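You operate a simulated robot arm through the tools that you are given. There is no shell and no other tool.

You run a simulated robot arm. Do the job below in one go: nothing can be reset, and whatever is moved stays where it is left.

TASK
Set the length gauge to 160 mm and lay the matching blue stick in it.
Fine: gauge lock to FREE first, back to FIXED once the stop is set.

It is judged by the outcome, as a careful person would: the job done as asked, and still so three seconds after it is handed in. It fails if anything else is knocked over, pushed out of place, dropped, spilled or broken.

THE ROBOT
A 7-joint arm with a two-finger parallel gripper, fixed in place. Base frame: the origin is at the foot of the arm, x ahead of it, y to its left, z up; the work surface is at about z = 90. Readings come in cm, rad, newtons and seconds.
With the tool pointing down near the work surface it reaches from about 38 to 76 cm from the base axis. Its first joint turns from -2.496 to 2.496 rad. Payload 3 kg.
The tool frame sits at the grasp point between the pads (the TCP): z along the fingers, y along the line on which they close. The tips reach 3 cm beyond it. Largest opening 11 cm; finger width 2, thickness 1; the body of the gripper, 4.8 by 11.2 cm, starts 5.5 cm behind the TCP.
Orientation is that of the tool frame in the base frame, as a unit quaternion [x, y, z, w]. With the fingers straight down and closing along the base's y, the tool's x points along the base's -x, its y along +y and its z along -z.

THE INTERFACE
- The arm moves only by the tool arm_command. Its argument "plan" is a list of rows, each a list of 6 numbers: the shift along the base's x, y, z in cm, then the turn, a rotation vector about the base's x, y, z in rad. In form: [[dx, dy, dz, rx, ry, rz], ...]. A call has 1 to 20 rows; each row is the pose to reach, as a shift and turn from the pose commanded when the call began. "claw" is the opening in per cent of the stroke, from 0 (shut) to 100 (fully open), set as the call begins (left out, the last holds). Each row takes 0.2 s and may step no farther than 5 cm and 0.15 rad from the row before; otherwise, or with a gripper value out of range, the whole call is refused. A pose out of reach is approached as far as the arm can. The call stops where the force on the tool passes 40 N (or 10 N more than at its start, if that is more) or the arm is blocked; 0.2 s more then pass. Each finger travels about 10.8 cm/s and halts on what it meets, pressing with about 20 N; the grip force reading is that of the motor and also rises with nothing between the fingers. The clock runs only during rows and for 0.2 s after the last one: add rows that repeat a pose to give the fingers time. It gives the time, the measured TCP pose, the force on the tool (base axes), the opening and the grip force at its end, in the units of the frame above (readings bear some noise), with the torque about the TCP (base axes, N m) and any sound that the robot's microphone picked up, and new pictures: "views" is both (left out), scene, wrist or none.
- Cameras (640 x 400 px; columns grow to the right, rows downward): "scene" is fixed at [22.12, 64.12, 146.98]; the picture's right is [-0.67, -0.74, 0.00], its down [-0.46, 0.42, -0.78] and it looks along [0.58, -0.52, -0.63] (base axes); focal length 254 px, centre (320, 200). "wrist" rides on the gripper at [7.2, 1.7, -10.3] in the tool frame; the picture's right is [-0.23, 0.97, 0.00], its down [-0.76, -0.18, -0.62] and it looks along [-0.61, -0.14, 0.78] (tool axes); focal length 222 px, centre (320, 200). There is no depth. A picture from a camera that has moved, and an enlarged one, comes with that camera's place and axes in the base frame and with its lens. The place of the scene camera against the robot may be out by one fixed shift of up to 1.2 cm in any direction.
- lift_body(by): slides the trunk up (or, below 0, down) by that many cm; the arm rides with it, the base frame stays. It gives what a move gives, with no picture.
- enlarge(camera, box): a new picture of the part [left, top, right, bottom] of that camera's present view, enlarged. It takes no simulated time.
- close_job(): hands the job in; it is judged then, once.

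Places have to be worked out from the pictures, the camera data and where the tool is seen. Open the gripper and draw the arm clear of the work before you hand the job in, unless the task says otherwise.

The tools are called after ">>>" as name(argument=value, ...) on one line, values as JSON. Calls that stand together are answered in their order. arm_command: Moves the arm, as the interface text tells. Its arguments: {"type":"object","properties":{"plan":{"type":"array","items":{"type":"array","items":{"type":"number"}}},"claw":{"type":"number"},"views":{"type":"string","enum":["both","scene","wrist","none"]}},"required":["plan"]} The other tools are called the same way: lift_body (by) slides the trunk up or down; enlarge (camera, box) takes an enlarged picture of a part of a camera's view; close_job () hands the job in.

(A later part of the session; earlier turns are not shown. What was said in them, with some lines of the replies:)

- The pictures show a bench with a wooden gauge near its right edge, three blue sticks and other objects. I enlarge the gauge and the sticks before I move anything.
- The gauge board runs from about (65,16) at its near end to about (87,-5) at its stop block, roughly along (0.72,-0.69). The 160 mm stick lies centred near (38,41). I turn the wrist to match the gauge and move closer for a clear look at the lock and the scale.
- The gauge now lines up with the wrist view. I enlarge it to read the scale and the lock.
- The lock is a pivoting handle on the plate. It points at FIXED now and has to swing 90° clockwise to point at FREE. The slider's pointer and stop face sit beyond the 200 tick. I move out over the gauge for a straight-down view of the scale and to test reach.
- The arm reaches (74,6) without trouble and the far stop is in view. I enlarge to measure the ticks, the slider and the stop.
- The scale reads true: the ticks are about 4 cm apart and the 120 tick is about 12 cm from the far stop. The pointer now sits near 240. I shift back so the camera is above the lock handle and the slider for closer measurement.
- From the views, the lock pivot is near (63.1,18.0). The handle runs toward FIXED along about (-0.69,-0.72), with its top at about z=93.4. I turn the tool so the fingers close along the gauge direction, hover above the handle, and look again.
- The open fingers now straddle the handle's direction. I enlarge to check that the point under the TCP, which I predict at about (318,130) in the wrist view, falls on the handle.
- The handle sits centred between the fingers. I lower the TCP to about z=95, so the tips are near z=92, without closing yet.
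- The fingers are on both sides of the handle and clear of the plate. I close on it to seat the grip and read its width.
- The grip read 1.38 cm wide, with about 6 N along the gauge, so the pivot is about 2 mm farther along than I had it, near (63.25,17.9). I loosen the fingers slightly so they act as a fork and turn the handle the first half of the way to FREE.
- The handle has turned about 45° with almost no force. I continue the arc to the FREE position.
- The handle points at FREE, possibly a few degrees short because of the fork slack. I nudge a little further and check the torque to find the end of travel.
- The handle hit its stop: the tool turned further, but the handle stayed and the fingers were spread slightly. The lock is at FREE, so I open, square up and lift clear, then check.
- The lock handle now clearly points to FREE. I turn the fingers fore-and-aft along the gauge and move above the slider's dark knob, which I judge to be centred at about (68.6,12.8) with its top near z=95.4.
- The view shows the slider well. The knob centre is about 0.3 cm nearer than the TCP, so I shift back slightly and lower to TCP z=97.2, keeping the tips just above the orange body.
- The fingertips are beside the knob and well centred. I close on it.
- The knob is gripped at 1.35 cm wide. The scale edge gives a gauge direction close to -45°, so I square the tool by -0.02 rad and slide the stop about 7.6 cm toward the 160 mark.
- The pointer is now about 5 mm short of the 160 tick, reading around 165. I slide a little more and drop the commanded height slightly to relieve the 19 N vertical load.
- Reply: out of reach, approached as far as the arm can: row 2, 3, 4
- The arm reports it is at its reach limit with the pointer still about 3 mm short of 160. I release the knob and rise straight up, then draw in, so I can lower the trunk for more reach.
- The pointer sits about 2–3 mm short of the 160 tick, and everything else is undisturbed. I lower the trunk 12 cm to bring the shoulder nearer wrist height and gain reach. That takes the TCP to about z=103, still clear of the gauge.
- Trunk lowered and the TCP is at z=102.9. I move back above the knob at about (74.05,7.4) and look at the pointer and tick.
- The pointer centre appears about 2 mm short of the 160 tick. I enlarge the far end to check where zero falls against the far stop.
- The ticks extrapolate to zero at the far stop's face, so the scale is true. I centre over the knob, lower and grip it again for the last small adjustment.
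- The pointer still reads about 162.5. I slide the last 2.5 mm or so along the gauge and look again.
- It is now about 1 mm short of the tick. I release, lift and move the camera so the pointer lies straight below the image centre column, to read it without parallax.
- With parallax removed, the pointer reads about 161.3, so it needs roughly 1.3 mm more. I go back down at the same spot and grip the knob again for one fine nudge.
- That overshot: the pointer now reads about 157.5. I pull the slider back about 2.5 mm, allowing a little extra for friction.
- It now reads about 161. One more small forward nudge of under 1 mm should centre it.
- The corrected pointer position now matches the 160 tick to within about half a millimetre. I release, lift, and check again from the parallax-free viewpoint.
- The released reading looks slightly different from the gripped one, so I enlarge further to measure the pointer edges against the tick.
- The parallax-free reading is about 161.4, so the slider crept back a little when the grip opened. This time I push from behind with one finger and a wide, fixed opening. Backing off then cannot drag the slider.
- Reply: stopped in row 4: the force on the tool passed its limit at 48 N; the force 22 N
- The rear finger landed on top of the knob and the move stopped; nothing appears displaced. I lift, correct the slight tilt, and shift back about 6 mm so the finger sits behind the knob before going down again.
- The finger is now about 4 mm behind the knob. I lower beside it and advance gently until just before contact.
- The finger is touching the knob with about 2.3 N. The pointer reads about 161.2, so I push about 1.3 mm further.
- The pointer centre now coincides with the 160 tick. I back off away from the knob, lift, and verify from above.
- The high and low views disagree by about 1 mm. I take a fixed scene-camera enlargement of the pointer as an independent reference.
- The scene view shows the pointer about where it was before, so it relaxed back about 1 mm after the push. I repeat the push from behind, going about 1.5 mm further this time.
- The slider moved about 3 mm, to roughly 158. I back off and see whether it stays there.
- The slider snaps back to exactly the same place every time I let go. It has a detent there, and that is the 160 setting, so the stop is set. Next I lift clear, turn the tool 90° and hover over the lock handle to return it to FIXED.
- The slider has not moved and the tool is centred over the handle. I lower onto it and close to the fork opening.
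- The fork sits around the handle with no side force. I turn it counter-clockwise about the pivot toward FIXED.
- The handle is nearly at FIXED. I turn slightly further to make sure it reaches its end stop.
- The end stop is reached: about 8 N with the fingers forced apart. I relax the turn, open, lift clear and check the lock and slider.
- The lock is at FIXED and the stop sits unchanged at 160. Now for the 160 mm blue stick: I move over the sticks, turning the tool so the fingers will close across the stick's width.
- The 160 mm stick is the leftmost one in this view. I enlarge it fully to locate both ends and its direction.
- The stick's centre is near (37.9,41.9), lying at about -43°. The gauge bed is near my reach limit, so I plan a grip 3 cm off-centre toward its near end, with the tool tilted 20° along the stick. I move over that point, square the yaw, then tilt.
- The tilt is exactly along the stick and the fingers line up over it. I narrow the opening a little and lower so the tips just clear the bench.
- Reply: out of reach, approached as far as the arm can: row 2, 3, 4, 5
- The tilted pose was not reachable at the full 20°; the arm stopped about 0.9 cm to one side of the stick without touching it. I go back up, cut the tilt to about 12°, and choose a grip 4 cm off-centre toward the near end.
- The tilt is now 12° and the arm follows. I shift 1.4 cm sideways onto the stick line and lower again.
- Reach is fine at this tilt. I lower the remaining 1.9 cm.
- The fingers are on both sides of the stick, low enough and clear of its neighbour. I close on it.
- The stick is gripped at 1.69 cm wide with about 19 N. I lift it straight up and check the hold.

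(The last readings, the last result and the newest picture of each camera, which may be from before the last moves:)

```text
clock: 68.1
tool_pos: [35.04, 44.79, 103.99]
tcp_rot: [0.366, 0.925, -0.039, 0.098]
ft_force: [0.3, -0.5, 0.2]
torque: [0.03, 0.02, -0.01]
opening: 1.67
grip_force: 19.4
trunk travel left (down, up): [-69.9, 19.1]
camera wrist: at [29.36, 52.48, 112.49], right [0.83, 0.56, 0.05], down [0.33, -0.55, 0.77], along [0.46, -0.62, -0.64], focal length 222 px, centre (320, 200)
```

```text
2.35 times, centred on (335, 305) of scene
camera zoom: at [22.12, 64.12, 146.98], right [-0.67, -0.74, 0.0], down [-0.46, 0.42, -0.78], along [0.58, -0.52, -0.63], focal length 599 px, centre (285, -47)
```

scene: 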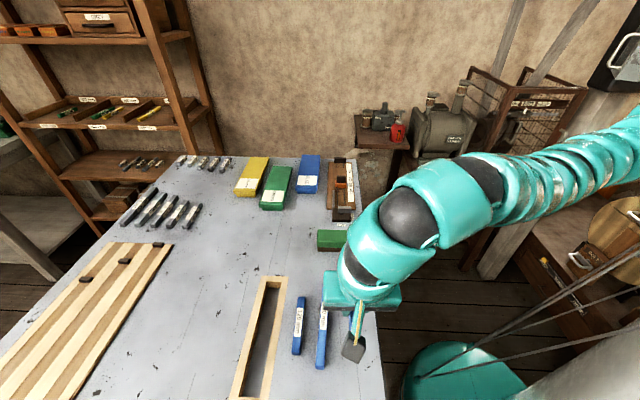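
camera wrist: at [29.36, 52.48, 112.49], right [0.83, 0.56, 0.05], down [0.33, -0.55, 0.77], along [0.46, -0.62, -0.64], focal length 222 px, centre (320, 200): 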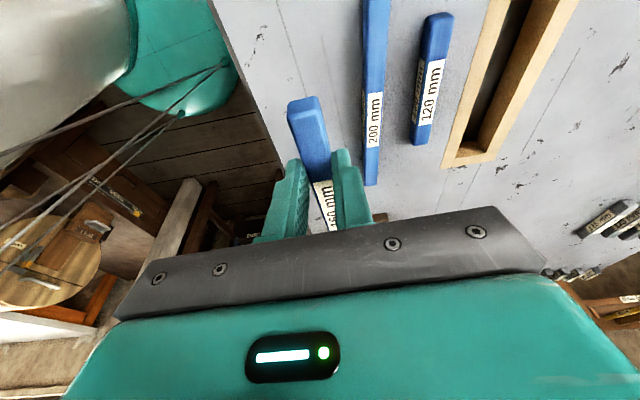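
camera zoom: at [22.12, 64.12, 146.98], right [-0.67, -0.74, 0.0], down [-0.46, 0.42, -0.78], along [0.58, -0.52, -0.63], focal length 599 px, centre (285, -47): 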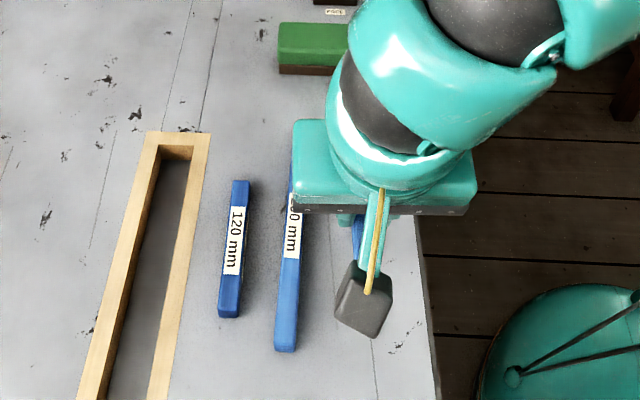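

The stick is held steady and its neighbours are untouched. I carry it across at height toward the gauge, correcting the yaw to match.

>>> arm_command(plan=[[2.5, -2.4, 0, 0, 0, -0.002], [5, -4.8, 0, 0, 0, -0.005], [7.6, -7.3, 0, 0, 0, -0.008], [10.2, -9.8, 0, 0, 0, -0.011], [12.8, -12.4, 0, 0, 0, -0.014], [15.4, -14.9, 0, 0, 0, -0.017], [18, -17.4, 0, 0, 0, -0.02], [20.6, -19.9, 0, 0, 0, -0.023], [23.2, -22.4, 0, 0, 0, -0.026], [25.8, -24.9, 0, 0, 0, -0.029], [28.4, -27.4, 0, 0, 0, -0.031], [31, -29.9, 0, 0, 0, -0.034], [33, -31.9, 0, 0, 0, -0.034], [35, -33.8, 0, 0, 0, -0.034], [35, -33.8, 0, 0, 0, -0.034]], views="both")

>>> enlarge(camera="scene", box=[300, 120, 390, 240])

```text
clock: 71.3
tool_pos: [70.08, 10.76, 103.88]
tcp_rot: [0.381, 0.918, -0.04, 0.098]
ft_force: [-0.5, 0.1, -0.4]
torque: [0.01, -0.03, 0.02]
opening: 1.66
grip_force: 20.0
trunk travel left (down, up): [-69.9, 19.1]
camera wrist: at [64.56, 18.64, 112.48], right [0.85, 0.53, 0.05], down [0.31, -0.56, 0.77], along [0.43, -0.64, -0.64], focal length 222 px, centre (320, 200)
```

scene: 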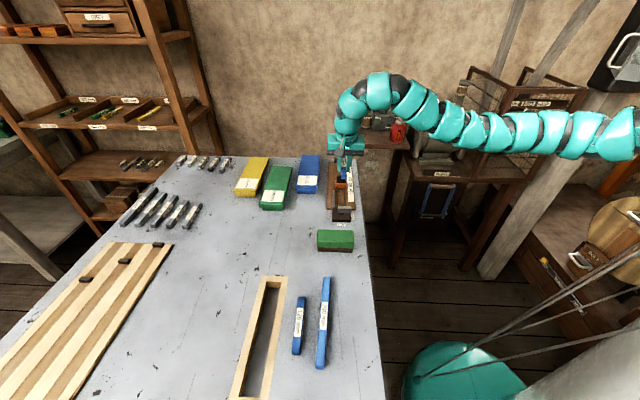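
wrist: 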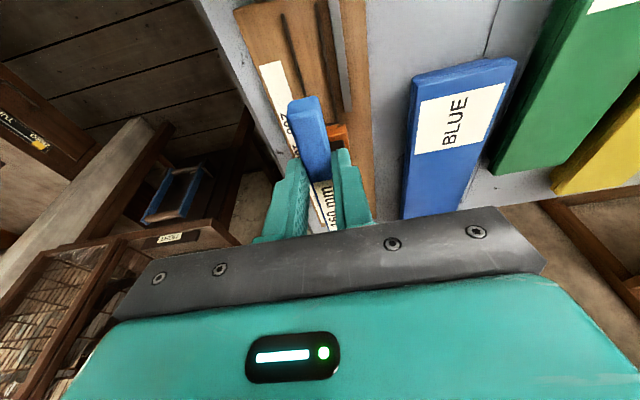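

```text
3.33 times, centred on (345, 180) of scene
camera zoom: at [22.12, 64.12, 146.98], right [-0.67, -0.74, 0.0], down [-0.46, 0.42, -0.78], along [0.58, -0.52, -0.63], focal length 848 px, centre (237, 267)
```

zoom: 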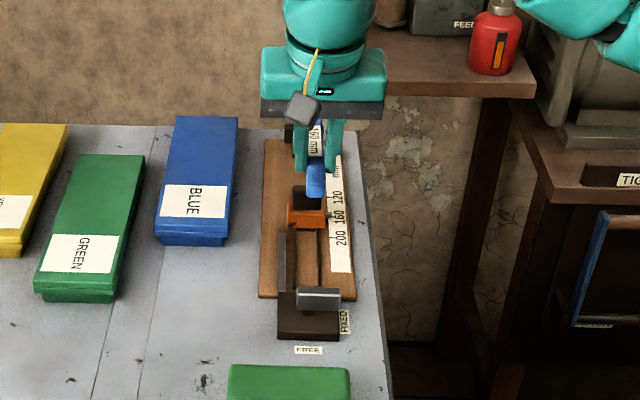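

The stick is parallel to the gauge and level. Working from the earlier views, the TCP should end near (77.8,3.3) with the stick's near end about 2–3 mm ahead of the stop. I move above that point at a safe height and check.

>>> arm_command(plan=[[2.6, -2.5, -1, 0, 0, 0], [5.2, -5, -2, 0, 0, 0], [7.7, -7.6, -3.5, 0, 0, 0], [7.7, -7.6, -3.5, 0, 0, 0], [7.7, -7.6, -3.5, 0, 0, 0]], views="both")

>>> enlarge(camera="wrist", box=[220, 40, 420, 215])

>>> enlarge(camera="scene", box=[310, 140, 374, 220])

```text
clock: 72.5
tool_pos: [77.7, 3.36, 100.58]
tcp_rot: [0.38, 0.919, -0.04, 0.097]
ft_force: [-0.2, 0.1, -0.9]
torque: [0.02, 0.0, -0.02]
opening: 1.7
grip_force: 20.2
trunk travel left (down, up): [-69.9, 19.1]
camera wrist: at [72.24, 11.09, 109.1], right [0.85, 0.53, 0.05], down [0.31, -0.56, 0.77], along [0.43, -0.64, -0.64], focal length 222 px, centre (320, 200)
```

scene: 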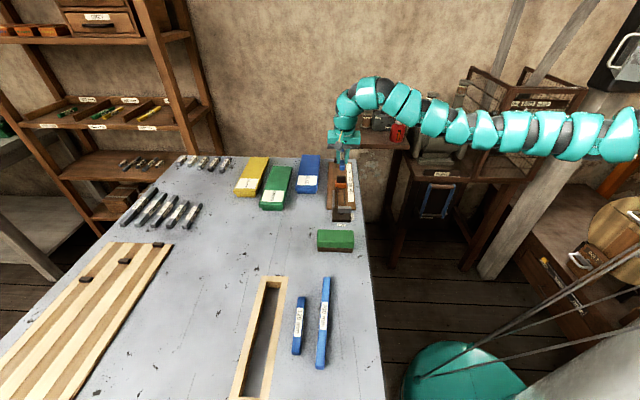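
wrist: 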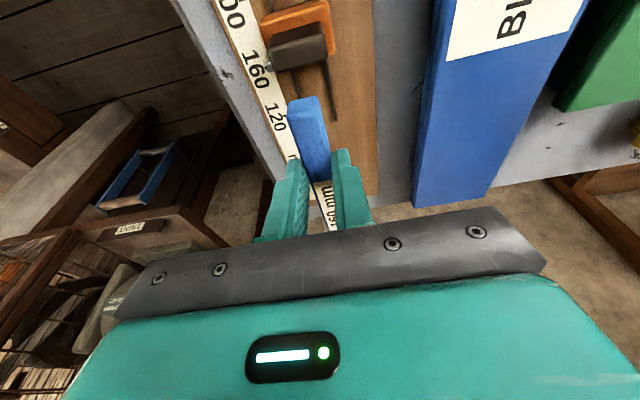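

```text
2.29 times, centred on (320, 128) of wrist
camera zoom: at [72.24, 11.09, 109.1], right [0.85, 0.53, 0.05], down [0.31, -0.56, 0.77], along [0.43, -0.64, -0.64], focal length 508 px, centre (320, 366)
```

zoom: 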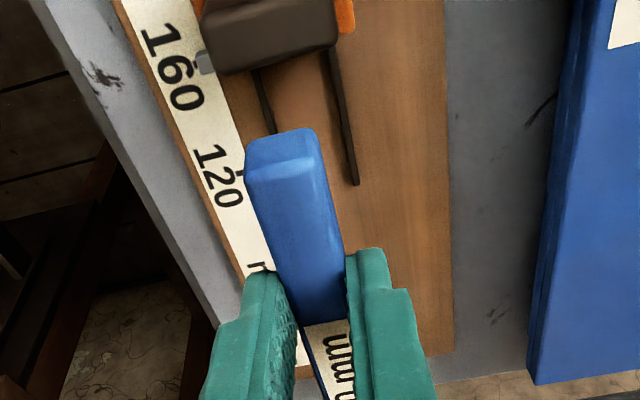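

```text
5.00 times, centred on (342, 180) of scene
camera zoom: at [22.12, 64.12, 146.98], right [-0.67, -0.74, 0.0], down [-0.46, 0.42, -0.78], along [0.58, -0.52, -0.63], focal length 1272 px, centre (210, 300)
```

zoom: 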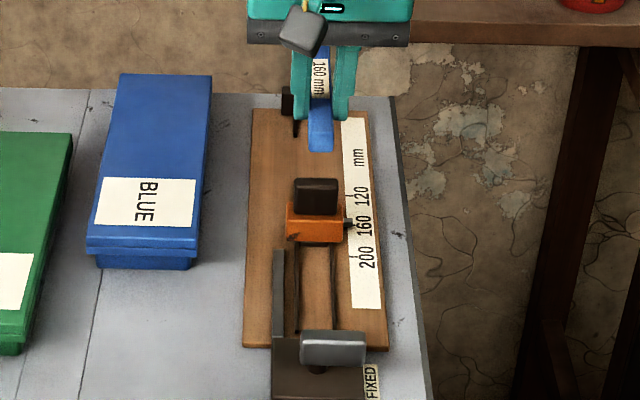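

Everything lines up: the near end is about 4 mm ahead of the stop face and the lateral position is nearly centred. I shift about 2 mm to share the clearance and lower to just above the board.

>>> arm_command(plan=[[0.02, 0.19, -1.5, 0, 0, 0], [0.02, 0.19, -3, 0, 0, 0], [0.02, 0.19, -4.3, 0, 0, 0], [0.02, 0.19, -4.3, 0, 0, 0], [0.02, 0.19, -4.3, 0, 0, 0]], views="both")

>>> enlarge(camera="wrist", box=[220, 40, 420, 215])

>>> enlarge(camera="scene", box=[318, 140, 366, 200])

```text
clock: 73.7
tool_pos: [77.87, 3.63, 96.32]
tcp_rot: [0.381, 0.919, -0.041, 0.096]
ft_force: [-0.5, 0.6, -0.4]
torque: [0.01, -0.03, 0.02]
opening: 1.69
grip_force: 19.7
trunk travel left (down, up): [-69.9, 19.1]
camera wrist: at [72.31, 11.42, 104.83], right [0.85, 0.53, 0.05], down [0.31, -0.56, 0.77], along [0.43, -0.64, -0.64], focal length 222 px, centre (320, 200)
```

scene: 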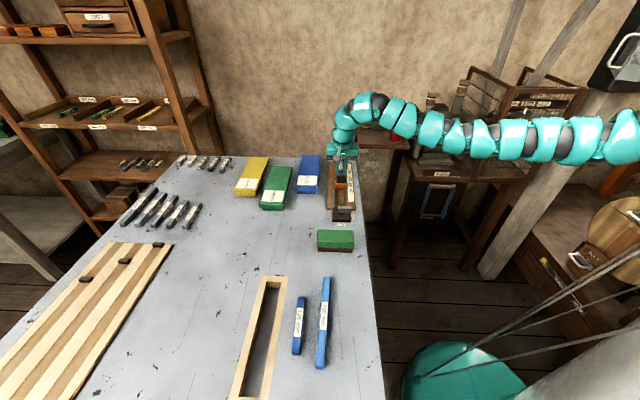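
wrist: 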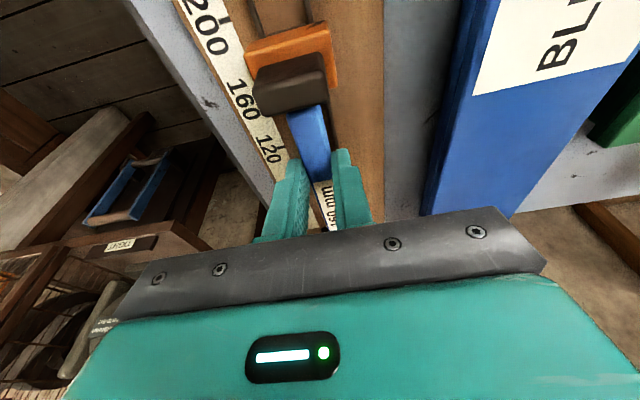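

```text
2.29 times, centred on (320, 128) of wrist
camera zoom: at [72.31, 11.42, 104.83], right [0.85, 0.53, 0.05], down [0.31, -0.56, 0.77], along [0.43, -0.64, -0.64], focal length 508 px, centre (320, 366)
```

zoom: 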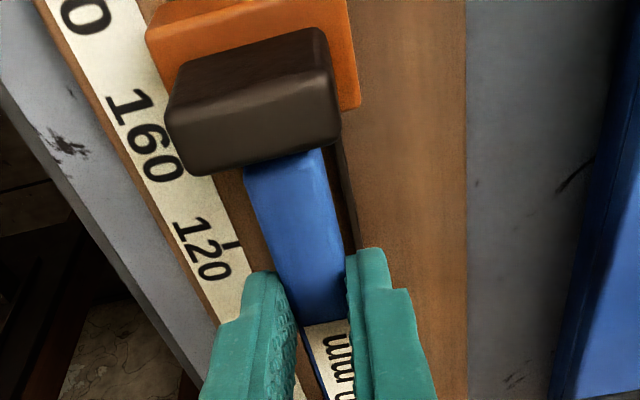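

```text
6.67 times, centred on (342, 170) of scene
camera zoom: at [22.12, 64.12, 146.98], right [-0.67, -0.74, 0.0], down [-0.46, 0.42, -0.78], along [0.58, -0.52, -0.63], focal length 1696 px, centre (173, 400)
```

zoom: 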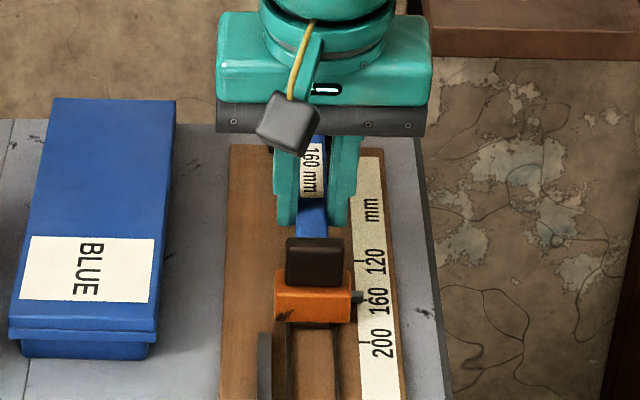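

No contact force so far and the stick's near end is tucked just ahead of the stop. I continue down gently.

>>> arm_command(plan=[[0, 0, -0.5, 0, 0, 0], [0, 0, -1.0, 0, 0, 0], [0, 0, -1.4, 0, 0, 0], [0, 0, -1.7, 0, 0, 0], [0, 0, -1.7, 0, 0, 0]], views="both")

>>> enlarge(camera="scene", box=[318, 140, 366, 200])

>>> enlarge(camera="wrist", box=[220, 40, 420, 215])

```text
clock: 74.9
tool_pos: [77.91, 3.49, 94.67]
tcp_rot: [0.381, 0.919, -0.04, 0.096]
ft_force: [-0.5, 0.4, -1.3]
torque: [-0.01, 0.03, 0.01]
opening: 1.69
grip_force: 20.1
trunk travel left (down, up): [-69.9, 19.1]
camera wrist: at [72.39, 11.37, 103.15], right [0.85, 0.53, 0.05], down [0.31, -0.56, 0.77], along [0.43, -0.64, -0.64], focal length 222 px, centre (320, 200)
```

scene: 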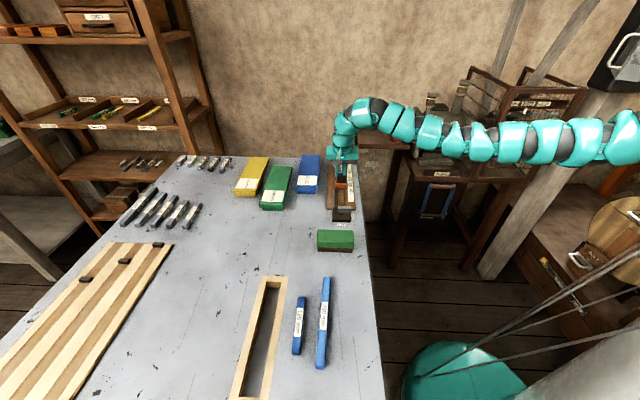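
wrist: 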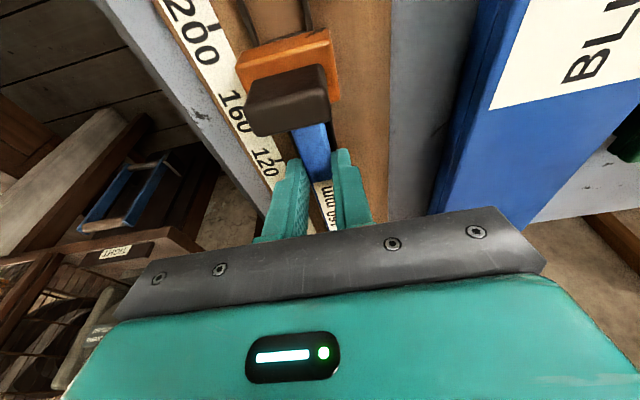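

```text
6.67 times, centred on (342, 170) of scene
camera zoom: at [22.12, 64.12, 146.98], right [-0.67, -0.74, 0.0], down [-0.46, 0.42, -0.78], along [0.58, -0.52, -0.63], focal length 1696 px, centre (173, 400)
```

zoom: 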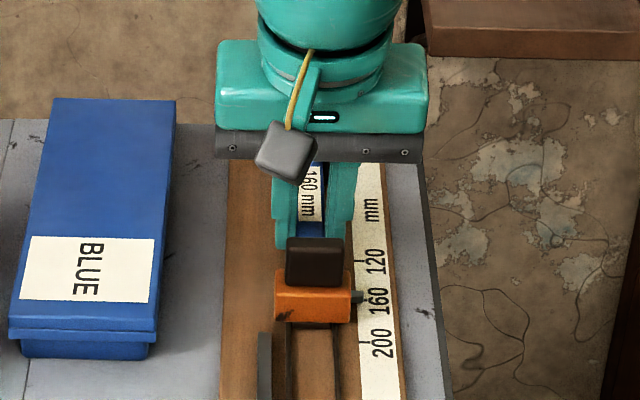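

```text
2.29 times, centred on (320, 128) of wrist
camera zoom: at [72.39, 11.37, 103.15], right [0.85, 0.53, 0.05], down [0.31, -0.56, 0.77], along [0.43, -0.64, -0.64], focal length 508 px, centre (320, 366)
```

zoom: 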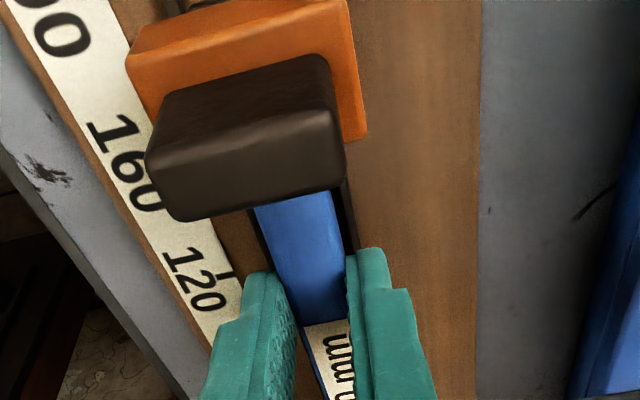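

Still free. I lower in small steps until the stick rests on the board.

>>> arm_command(plan=[[0, 0, -0.15, 0, 0, 0], [0, 0, -0.3, 0, 0, 0], [0, 0, -0.3, 0, 0, 0]], views="none")

```text
clock: 75.7
tool_pos: [77.89, 3.57, 94.3]
tcp_rot: [0.381, 0.919, -0.041, 0.097]
ft_force: [0.2, -0.5, 0.4]
torque: [0.0, 0.0, 0.01]
opening: 1.71
grip_force: 20.1
trunk travel left (down, up): [-69.9, 19.1]
```

No contact yet at z=94.3. I go down another small step.

>>> arm_command(plan=[[0, 0, -0.1, 0, 0, 0], [0, 0, -0.2, 0, 0, 0], [0, 0, -0.2, 0, 0, 0]], views="none")

```text
clock: 76.5
tool_pos: [77.93, 3.52, 94.22]
tcp_rot: [0.381, 0.918, -0.041, 0.098]
ft_force: [-1.2, 0.7, 2.9]
torque: [-0.05, -0.06, -0.01]
opening: 1.7
grip_force: 20.2
trunk travel left (down, up): [-69.9, 19.1]
```

Contact with the board shows about 3 N, centred along the stick, so it is lying flat. I open the fingers a little to release it.

>>> arm_command(plan=[[0, 0, 0, 0, 0, 0], [0, 0, 0, 0, 0, 0], [0, 0, 0, 0, 0, 0]], claw=28, views="both")

>>> enlarge(camera="wrist", box=[220, 40, 420, 215])

```text
clock: 77.3
tool_pos: [77.87, 3.56, 94.1]
tcp_rot: [0.381, 0.919, -0.04, 0.096]
ft_force: [-0.2, -0.9, -0.4]
torque: [-0.02, -0.02, -0.01]
opening: 3.08
grip_force: 0.1
trunk travel left (down, up): [-69.9, 19.1]
camera wrist: at [72.35, 11.33, 102.65], right [0.85, 0.53, 0.05], down [0.31, -0.56, 0.77], along [0.43, -0.64, -0.64], focal length 222 px, centre (320, 200)
```

scene: 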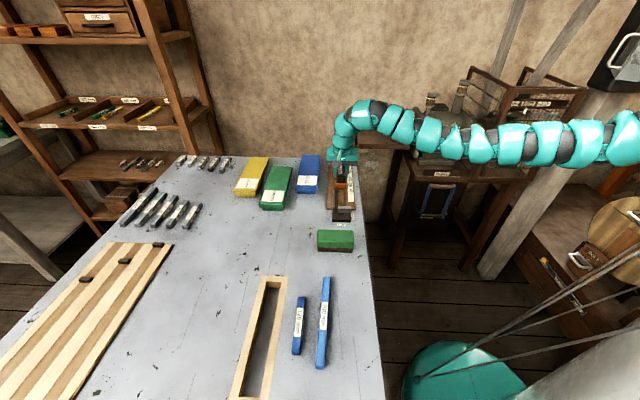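
wrist: 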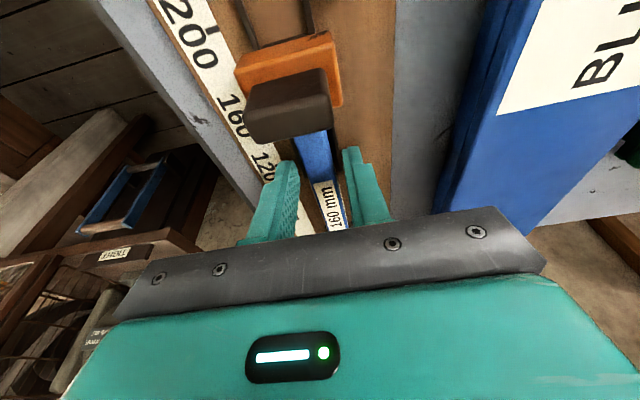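

```text
2.29 times, centred on (320, 128) of wrist
camera zoom: at [72.35, 11.33, 102.65], right [0.85, 0.53, 0.05], down [0.31, -0.56, 0.77], along [0.43, -0.64, -0.64], focal length 508 px, centre (320, 366)
```

zoom: 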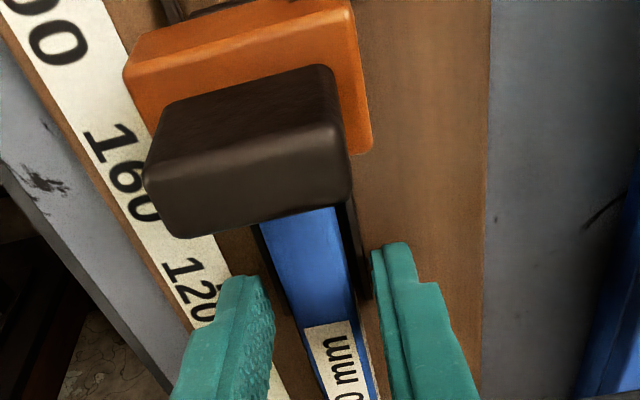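

The stick is released and lies between the fingers on the board. I lift straight up, clear of the slider, and inspect.

>>> arm_command(plan=[[0, 0, 1.5, 0, 0, 0], [0, 0, 4, 0, 0, 0], [0, 0, 7.5, 0, 0, 0], [0, 0, 11, 0, 0, 0], [0, 0, 11, 0, 0, 0]], views="both")

>>> enlarge(camera="wrist", box=[220, 0, 420, 215])

>>> enlarge(camera="scene", box=[318, 150, 366, 220])

```text
clock: 78.5
tool_pos: [77.85, 3.78, 105.15]
tcp_rot: [0.38, 0.919, -0.041, 0.097]
ft_force: [0.8, -0.1, 0.5]
torque: [-0.01, 0.02, -0.01]
opening: 3.09
grip_force: 0.0
trunk travel left (down, up): [-69.9, 19.1]
camera wrist: at [72.42, 11.56, 113.6], right [0.85, 0.53, 0.05], down [0.31, -0.56, 0.77], along [0.43, -0.64, -0.64], focal length 222 px, centre (320, 200)
```

scene: 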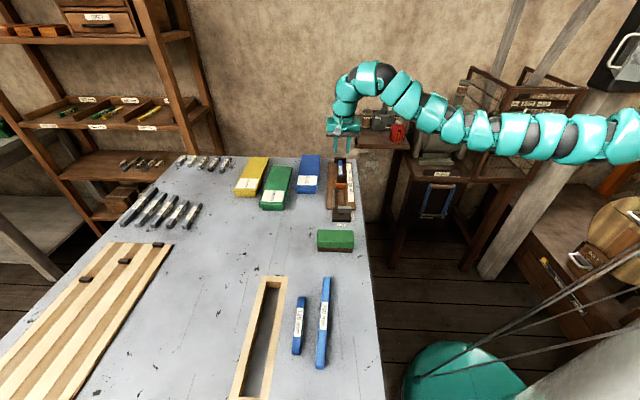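
wrist: 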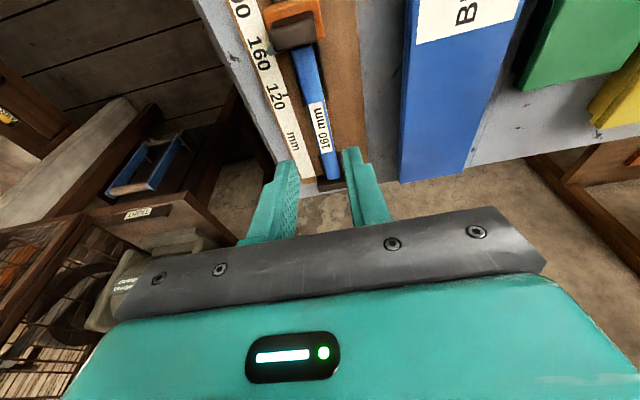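

```text
1.86 times, centred on (320, 108) of wrist
camera zoom: at [72.42, 11.56, 113.6], right [0.85, 0.53, 0.05], down [0.31, -0.56, 0.77], along [0.43, -0.64, -0.64], focal length 413 px, centre (320, 372)
```

zoom: 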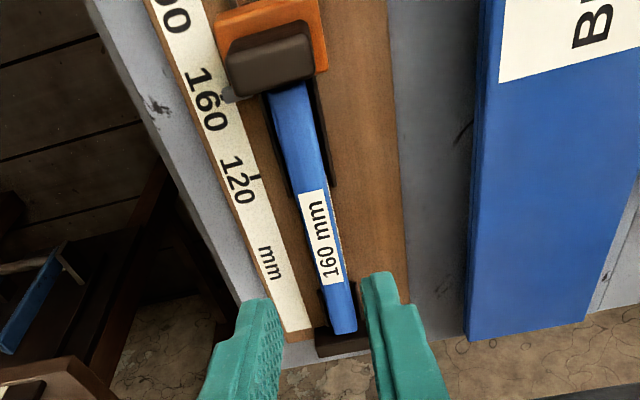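

```text
5.71 times, centred on (342, 185) of scene
camera zoom: at [22.12, 64.12, 146.98], right [-0.67, -0.74, 0.0], down [-0.46, 0.42, -0.78], along [0.58, -0.52, -0.63], focal length 1454 px, centre (194, 286)
```

zoom: 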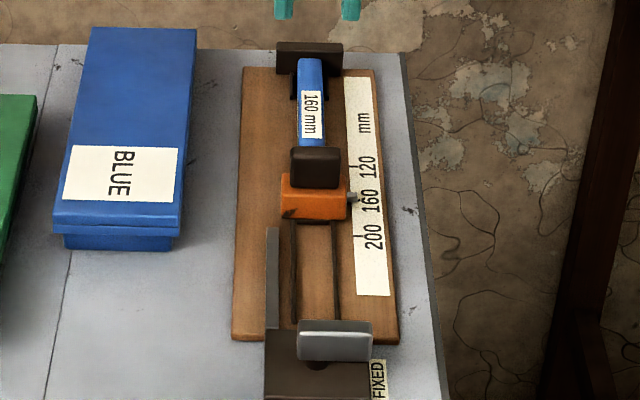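

The stick lies between the slider stop and the far stop. I enlarge both ends to confirm that it is flat and not riding on either stop.

>>> enlarge(camera="scene", box=[330, 152, 356, 180])

>>> enlarge(camera="wrist", box=[280, 130, 370, 200])

>>> enlarge(camera="wrist", box=[250, 0, 350, 90])

```text
14.29 times, centred on (343, 166) of scene
camera zoom: at [22.12, 64.12, 146.98], right [-0.67, -0.74, 0.0], down [-0.46, 0.42, -0.78], along [0.58, -0.52, -0.63], focal length 3635 px, centre (-9, 686)
```

zoom: 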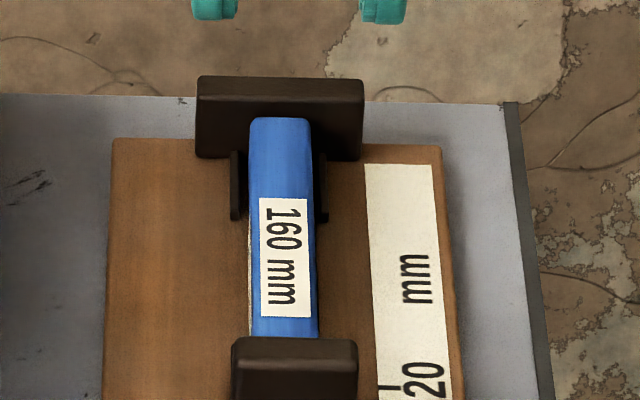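

```text
5.71 times, centred on (325, 165) of wrist
camera zoom: at [72.42, 11.56, 113.6], right [0.85, 0.53, 0.05], down [0.31, -0.56, 0.77], along [0.43, -0.64, -0.64], focal length 1269 px, centre (291, 400)
```

zoom: 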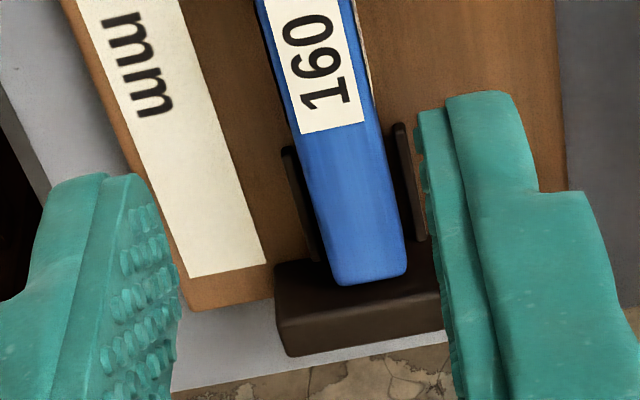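

```text
4.44 times, centred on (300, 45) of wrist
camera zoom: at [72.42, 11.56, 113.6], right [0.85, 0.53, 0.05], down [0.31, -0.56, 0.77], along [0.43, -0.64, -0.64], focal length 987 px, centre (409, 889)
```

zoom: 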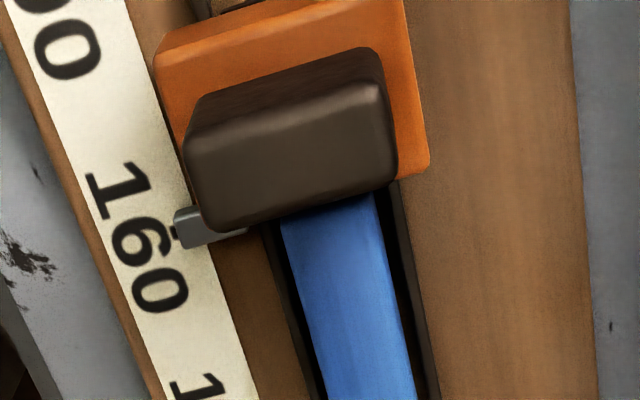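

The stick lies between the guide rails, below the tops of both stops. I untilt and draw back, then turn the camera to view the gauge from the side and check the gaps and the lock.

>>> arm_command(plan=[[-1, 0.6, 1.5, 0.05, 0.05, 0], [-2, 1.2, 3, 0.1, 0.1, 0], [-3.5, 2, 4.5, 0.149, 0.149, 0], [-5, 3, 5, 0.149, 0.149, 0], [-5, 3, 5, 0.149, 0.149, 0]], claw=35, views="none")

>>> arm_command(plan=[[0, 0, 0, 0, 0, 0.14], [0, 0, 0, 0, 0, 0.28], [0, 0, 0, 0, 0, 0.42], [0, 0, 0, 0, 0, 0.56], [0, 0, 0, 0, 0, 0.7], [0, 0, 0, 0, 0, 0.84], [0, 0, 0, 0, 0, 0.98], [0, 0, 0, 0, 0, 1.12], [0, 0, 0, 0, 0, 1.26], [0, 0, 0, 0, 0, 1.4], [0, 0, 0, 0, 0, 1.54], [0, 0, 0, 0, 0, 1.54]], views="both")

>>> enlarge(camera="wrist", box=[60, 40, 460, 220])

```text
clock: 79.7
tool_pos: [73.02, 6.54, 110.02]
tcp_rot: [0.382, 0.924, 0.0, 0.0]
ft_force: [-0.2, 0.2, 0.4]
torque: [0.03, 0.0, -0.01]
opening: 3.85
grip_force: 0.1
trunk travel left (down, up): [-69.9, 19.1]
```

```text
clock: 82.3
tool_pos: [72.85, 6.47, 110.08]
tcp_rot: [-0.369, 0.929, 0.0, -0.001]
ft_force: [0.3, -0.2, 0.0]
torque: [-0.02, 0.02, 0.0]
opening: 3.85
grip_force: 0.1
trunk travel left (down, up): [-69.9, 19.1]
camera wrist: at [66.27, 2.9, 120.35], right [-0.5, 0.86, 0.0], down [0.68, 0.39, 0.62], along [0.54, 0.31, -0.78], focal length 222 px, centre (320, 200)
```

scene: 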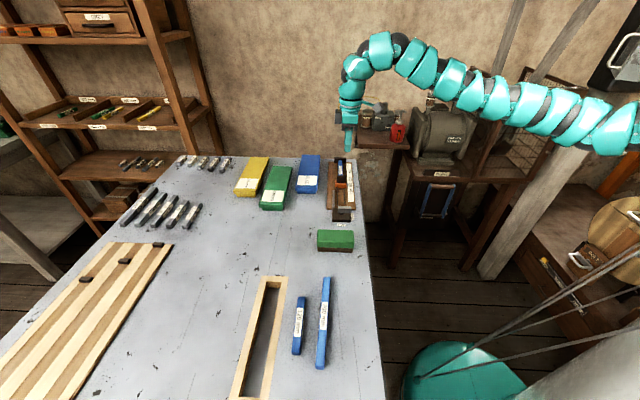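
wrist: 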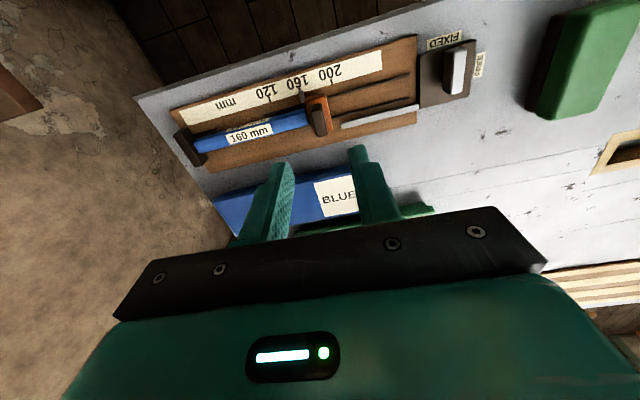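

```text
1.60 times, centred on (260, 130) of wrist
camera zoom: at [66.27, 2.9, 120.35], right [-0.5, 0.86, 0.0], down [0.68, 0.39, 0.62], along [0.54, 0.31, -0.78], focal length 355 px, centre (416, 312)
```

zoom: 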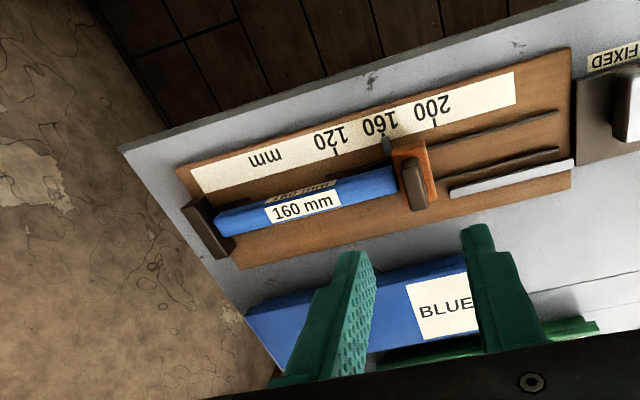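

The side view shows the stick lying in the gauge. I enlarge each end.

>>> enlarge(camera="wrist", box=[160, 100, 260, 180])

>>> enlarge(camera="wrist", box=[260, 70, 360, 150])

>>> enlarge(camera="wrist", box=[390, 20, 490, 110])

```text
5.00 times, centred on (210, 140) of wrist
camera zoom: at [66.27, 2.9, 120.35], right [-0.5, 0.86, 0.0], down [0.68, 0.39, 0.62], along [0.54, 0.31, -0.78], focal length 1111 px, centre (870, 500)
```

zoom: 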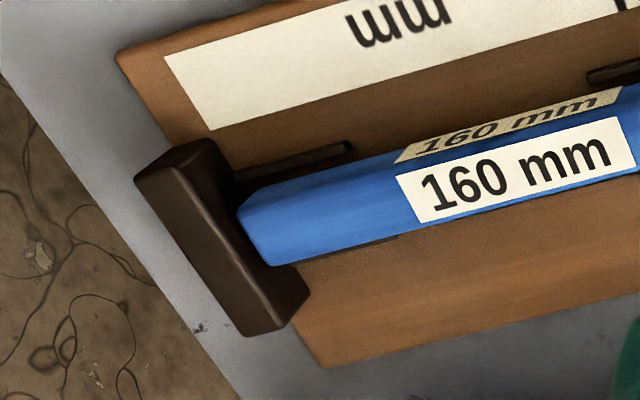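

```text
5.00 times, centred on (310, 110) of wrist
camera zoom: at [66.27, 2.9, 120.35], right [-0.5, 0.86, 0.0], down [0.68, 0.39, 0.62], along [0.54, 0.31, -0.78], focal length 1111 px, centre (370, 650)
```

zoom: 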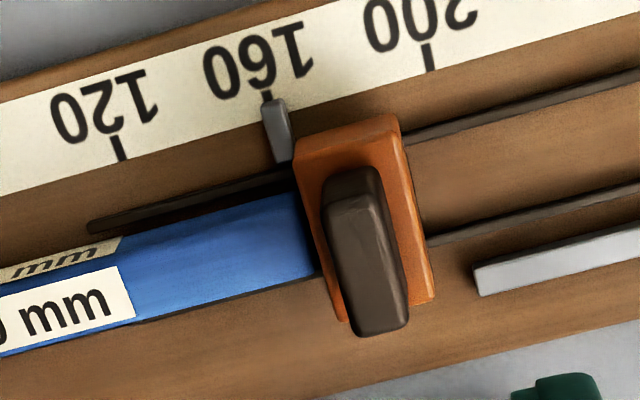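

```text
4.44 times, centred on (440, 65) of wrist
camera zoom: at [66.27, 2.9, 120.35], right [-0.5, 0.86, 0.0], down [0.68, 0.39, 0.62], along [0.54, 0.31, -0.78], focal length 987 px, centre (-213, 800)
```

zoom: 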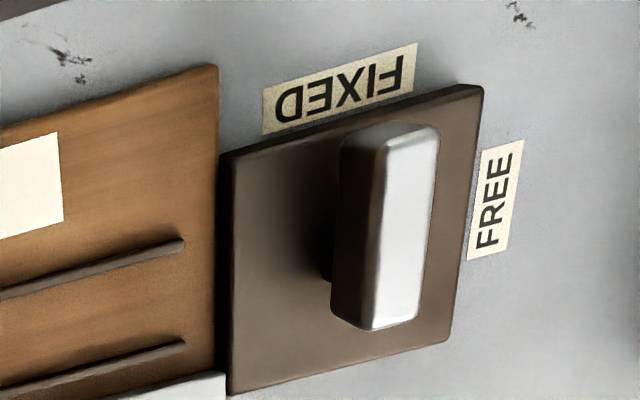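

The stick lies flat between both stops, the pointer is at 160 and the lock handle points to FIXED. I draw the arm up and away from the bench and open the gripper.

>>> arm_command(plan=[[-2, 2, 3, 0, 0, 0], [-5, 4, 6, 0, 0, 0], [-8, 6, 9, 0, 0, 0], [-11, 8, 12, 0, 0, 0], [-14, 10, 15, 0, 0, 0], [-16, 12, 17, 0, 0, 0], [-16, 12, 17, 0, 0, 0]], claw=100, views="both")

>>> enlarge(camera="scene", box=[310, 140, 374, 230])

```text
clock: 83.9
tool_pos: [60.11, 20.96, 117.08]
tcp_rot: [-0.368, 0.93, 0.001, 0.001]
ft_force: [0.9, 0.3, -0.2]
torque: [0.01, 0.0, 0.02]
opening: 10.98
grip_force: 0.0
out of reach, approached as far as the arm can: row 3, 4, 5, 6, 7
trunk travel left (down, up): [-69.9, 19.1]
camera wrist: at [53.62, 17.27, 127.37], right [-0.5, 0.87, 0.0], down [0.68, 0.39, 0.62], along [0.54, 0.31, -0.78], focal length 222 px, centre (320, 200)
```

scene: 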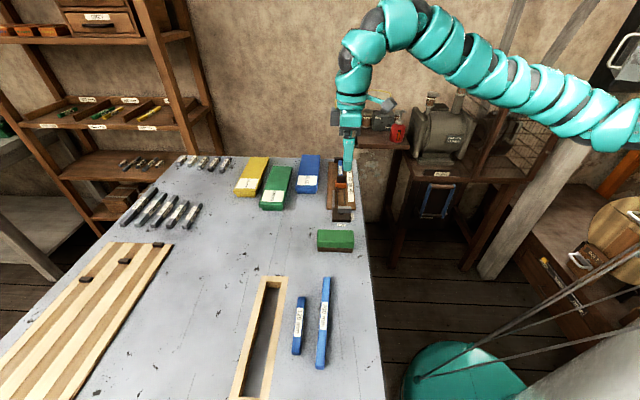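
wrist: 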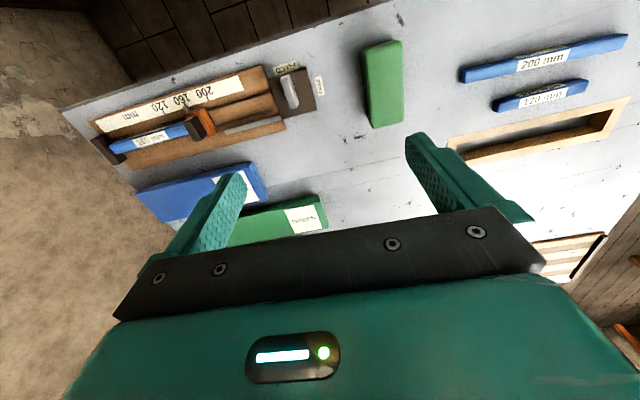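

```text
4.44 times, centred on (342, 185) of scene
camera zoom: at [22.12, 64.12, 146.98], right [-0.67, -0.74, 0.0], down [-0.46, 0.42, -0.78], along [0.58, -0.52, -0.63], focal length 1131 px, centre (222, 267)
```

zoom: 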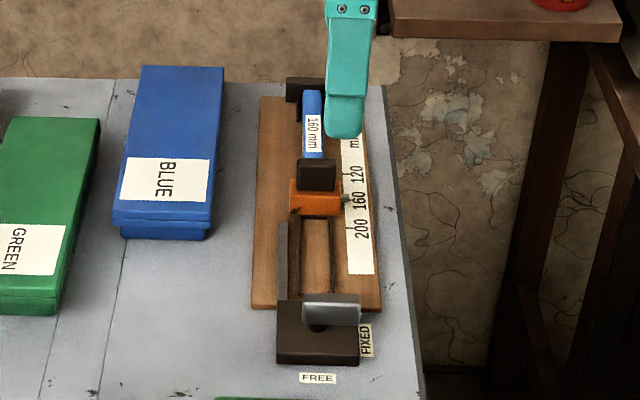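

The gauge, stick and lock are all as they should be, and nothing else has moved. I raise the trunk back up so the arm is well clear before handing in.

>>> lift_body(by=10)

>>> enlarge(camera="scene", box=[325, 150, 361, 200])

```text
clock: 85.2
tool_pos: [60.25, 20.93, 127.09]
tcp_rot: [-0.368, 0.93, 0.001, 0.001]
ft_force: [-0.4, -1.1, 0.6]
torque: [0.02, 0.0, 0.02]
opening: 10.98
grip_force: 0.1
trunk travel left (down, up): [-79.9, 9.1]
```

```text
8.00 times, centred on (343, 175) of scene
camera zoom: at [22.12, 64.12, 146.98], right [-0.67, -0.74, 0.0], down [-0.46, 0.42, -0.78], along [0.58, -0.52, -0.63], focal length 2036 px, centre (136, 400)
```

zoom: 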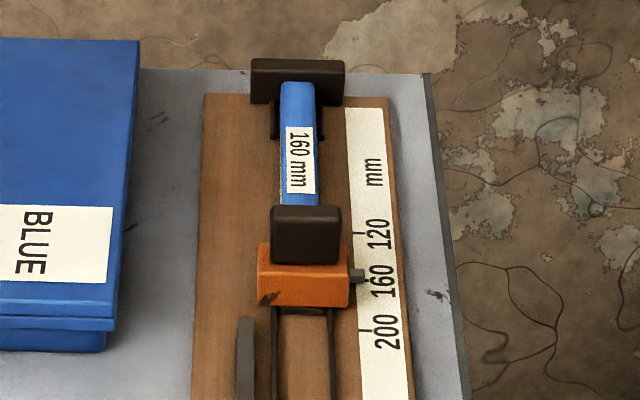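

The final view shows the stop at 160, the 160 mm blue stick flat between the stops, the lock at FIXED, and the arm open and clear. I hand the job in.

>>> close_job()

```text
The job is handed in.
```

The gauge is set to 160 mm, the lock is back at FIXED, and the 160 mm blue stick lies flat in the gauge. I've handed the job in.

- **Setting:** I turned the lock to FREE, slid the stop to 160, then turned the lock back to FIXED. Each time I let go, the stop snapped to the same place, so it seems to have a notch there. My close-up readings put the pointer about 1 mm past the 160 line, towards 200.
- **Stick:** It sits between the guide rails with a small gap at the stop end. The far end is very close to the far stop but is not resting on it.
- **Contact along the way:** While setting the stop, one finger came down on top of the slider knob and the arm halted at 48 N. I saw no damage or movement from it.
- **Everything else:** In the last pictures nothing else on the bench had moved. The arm is raised clear with the gripper open.
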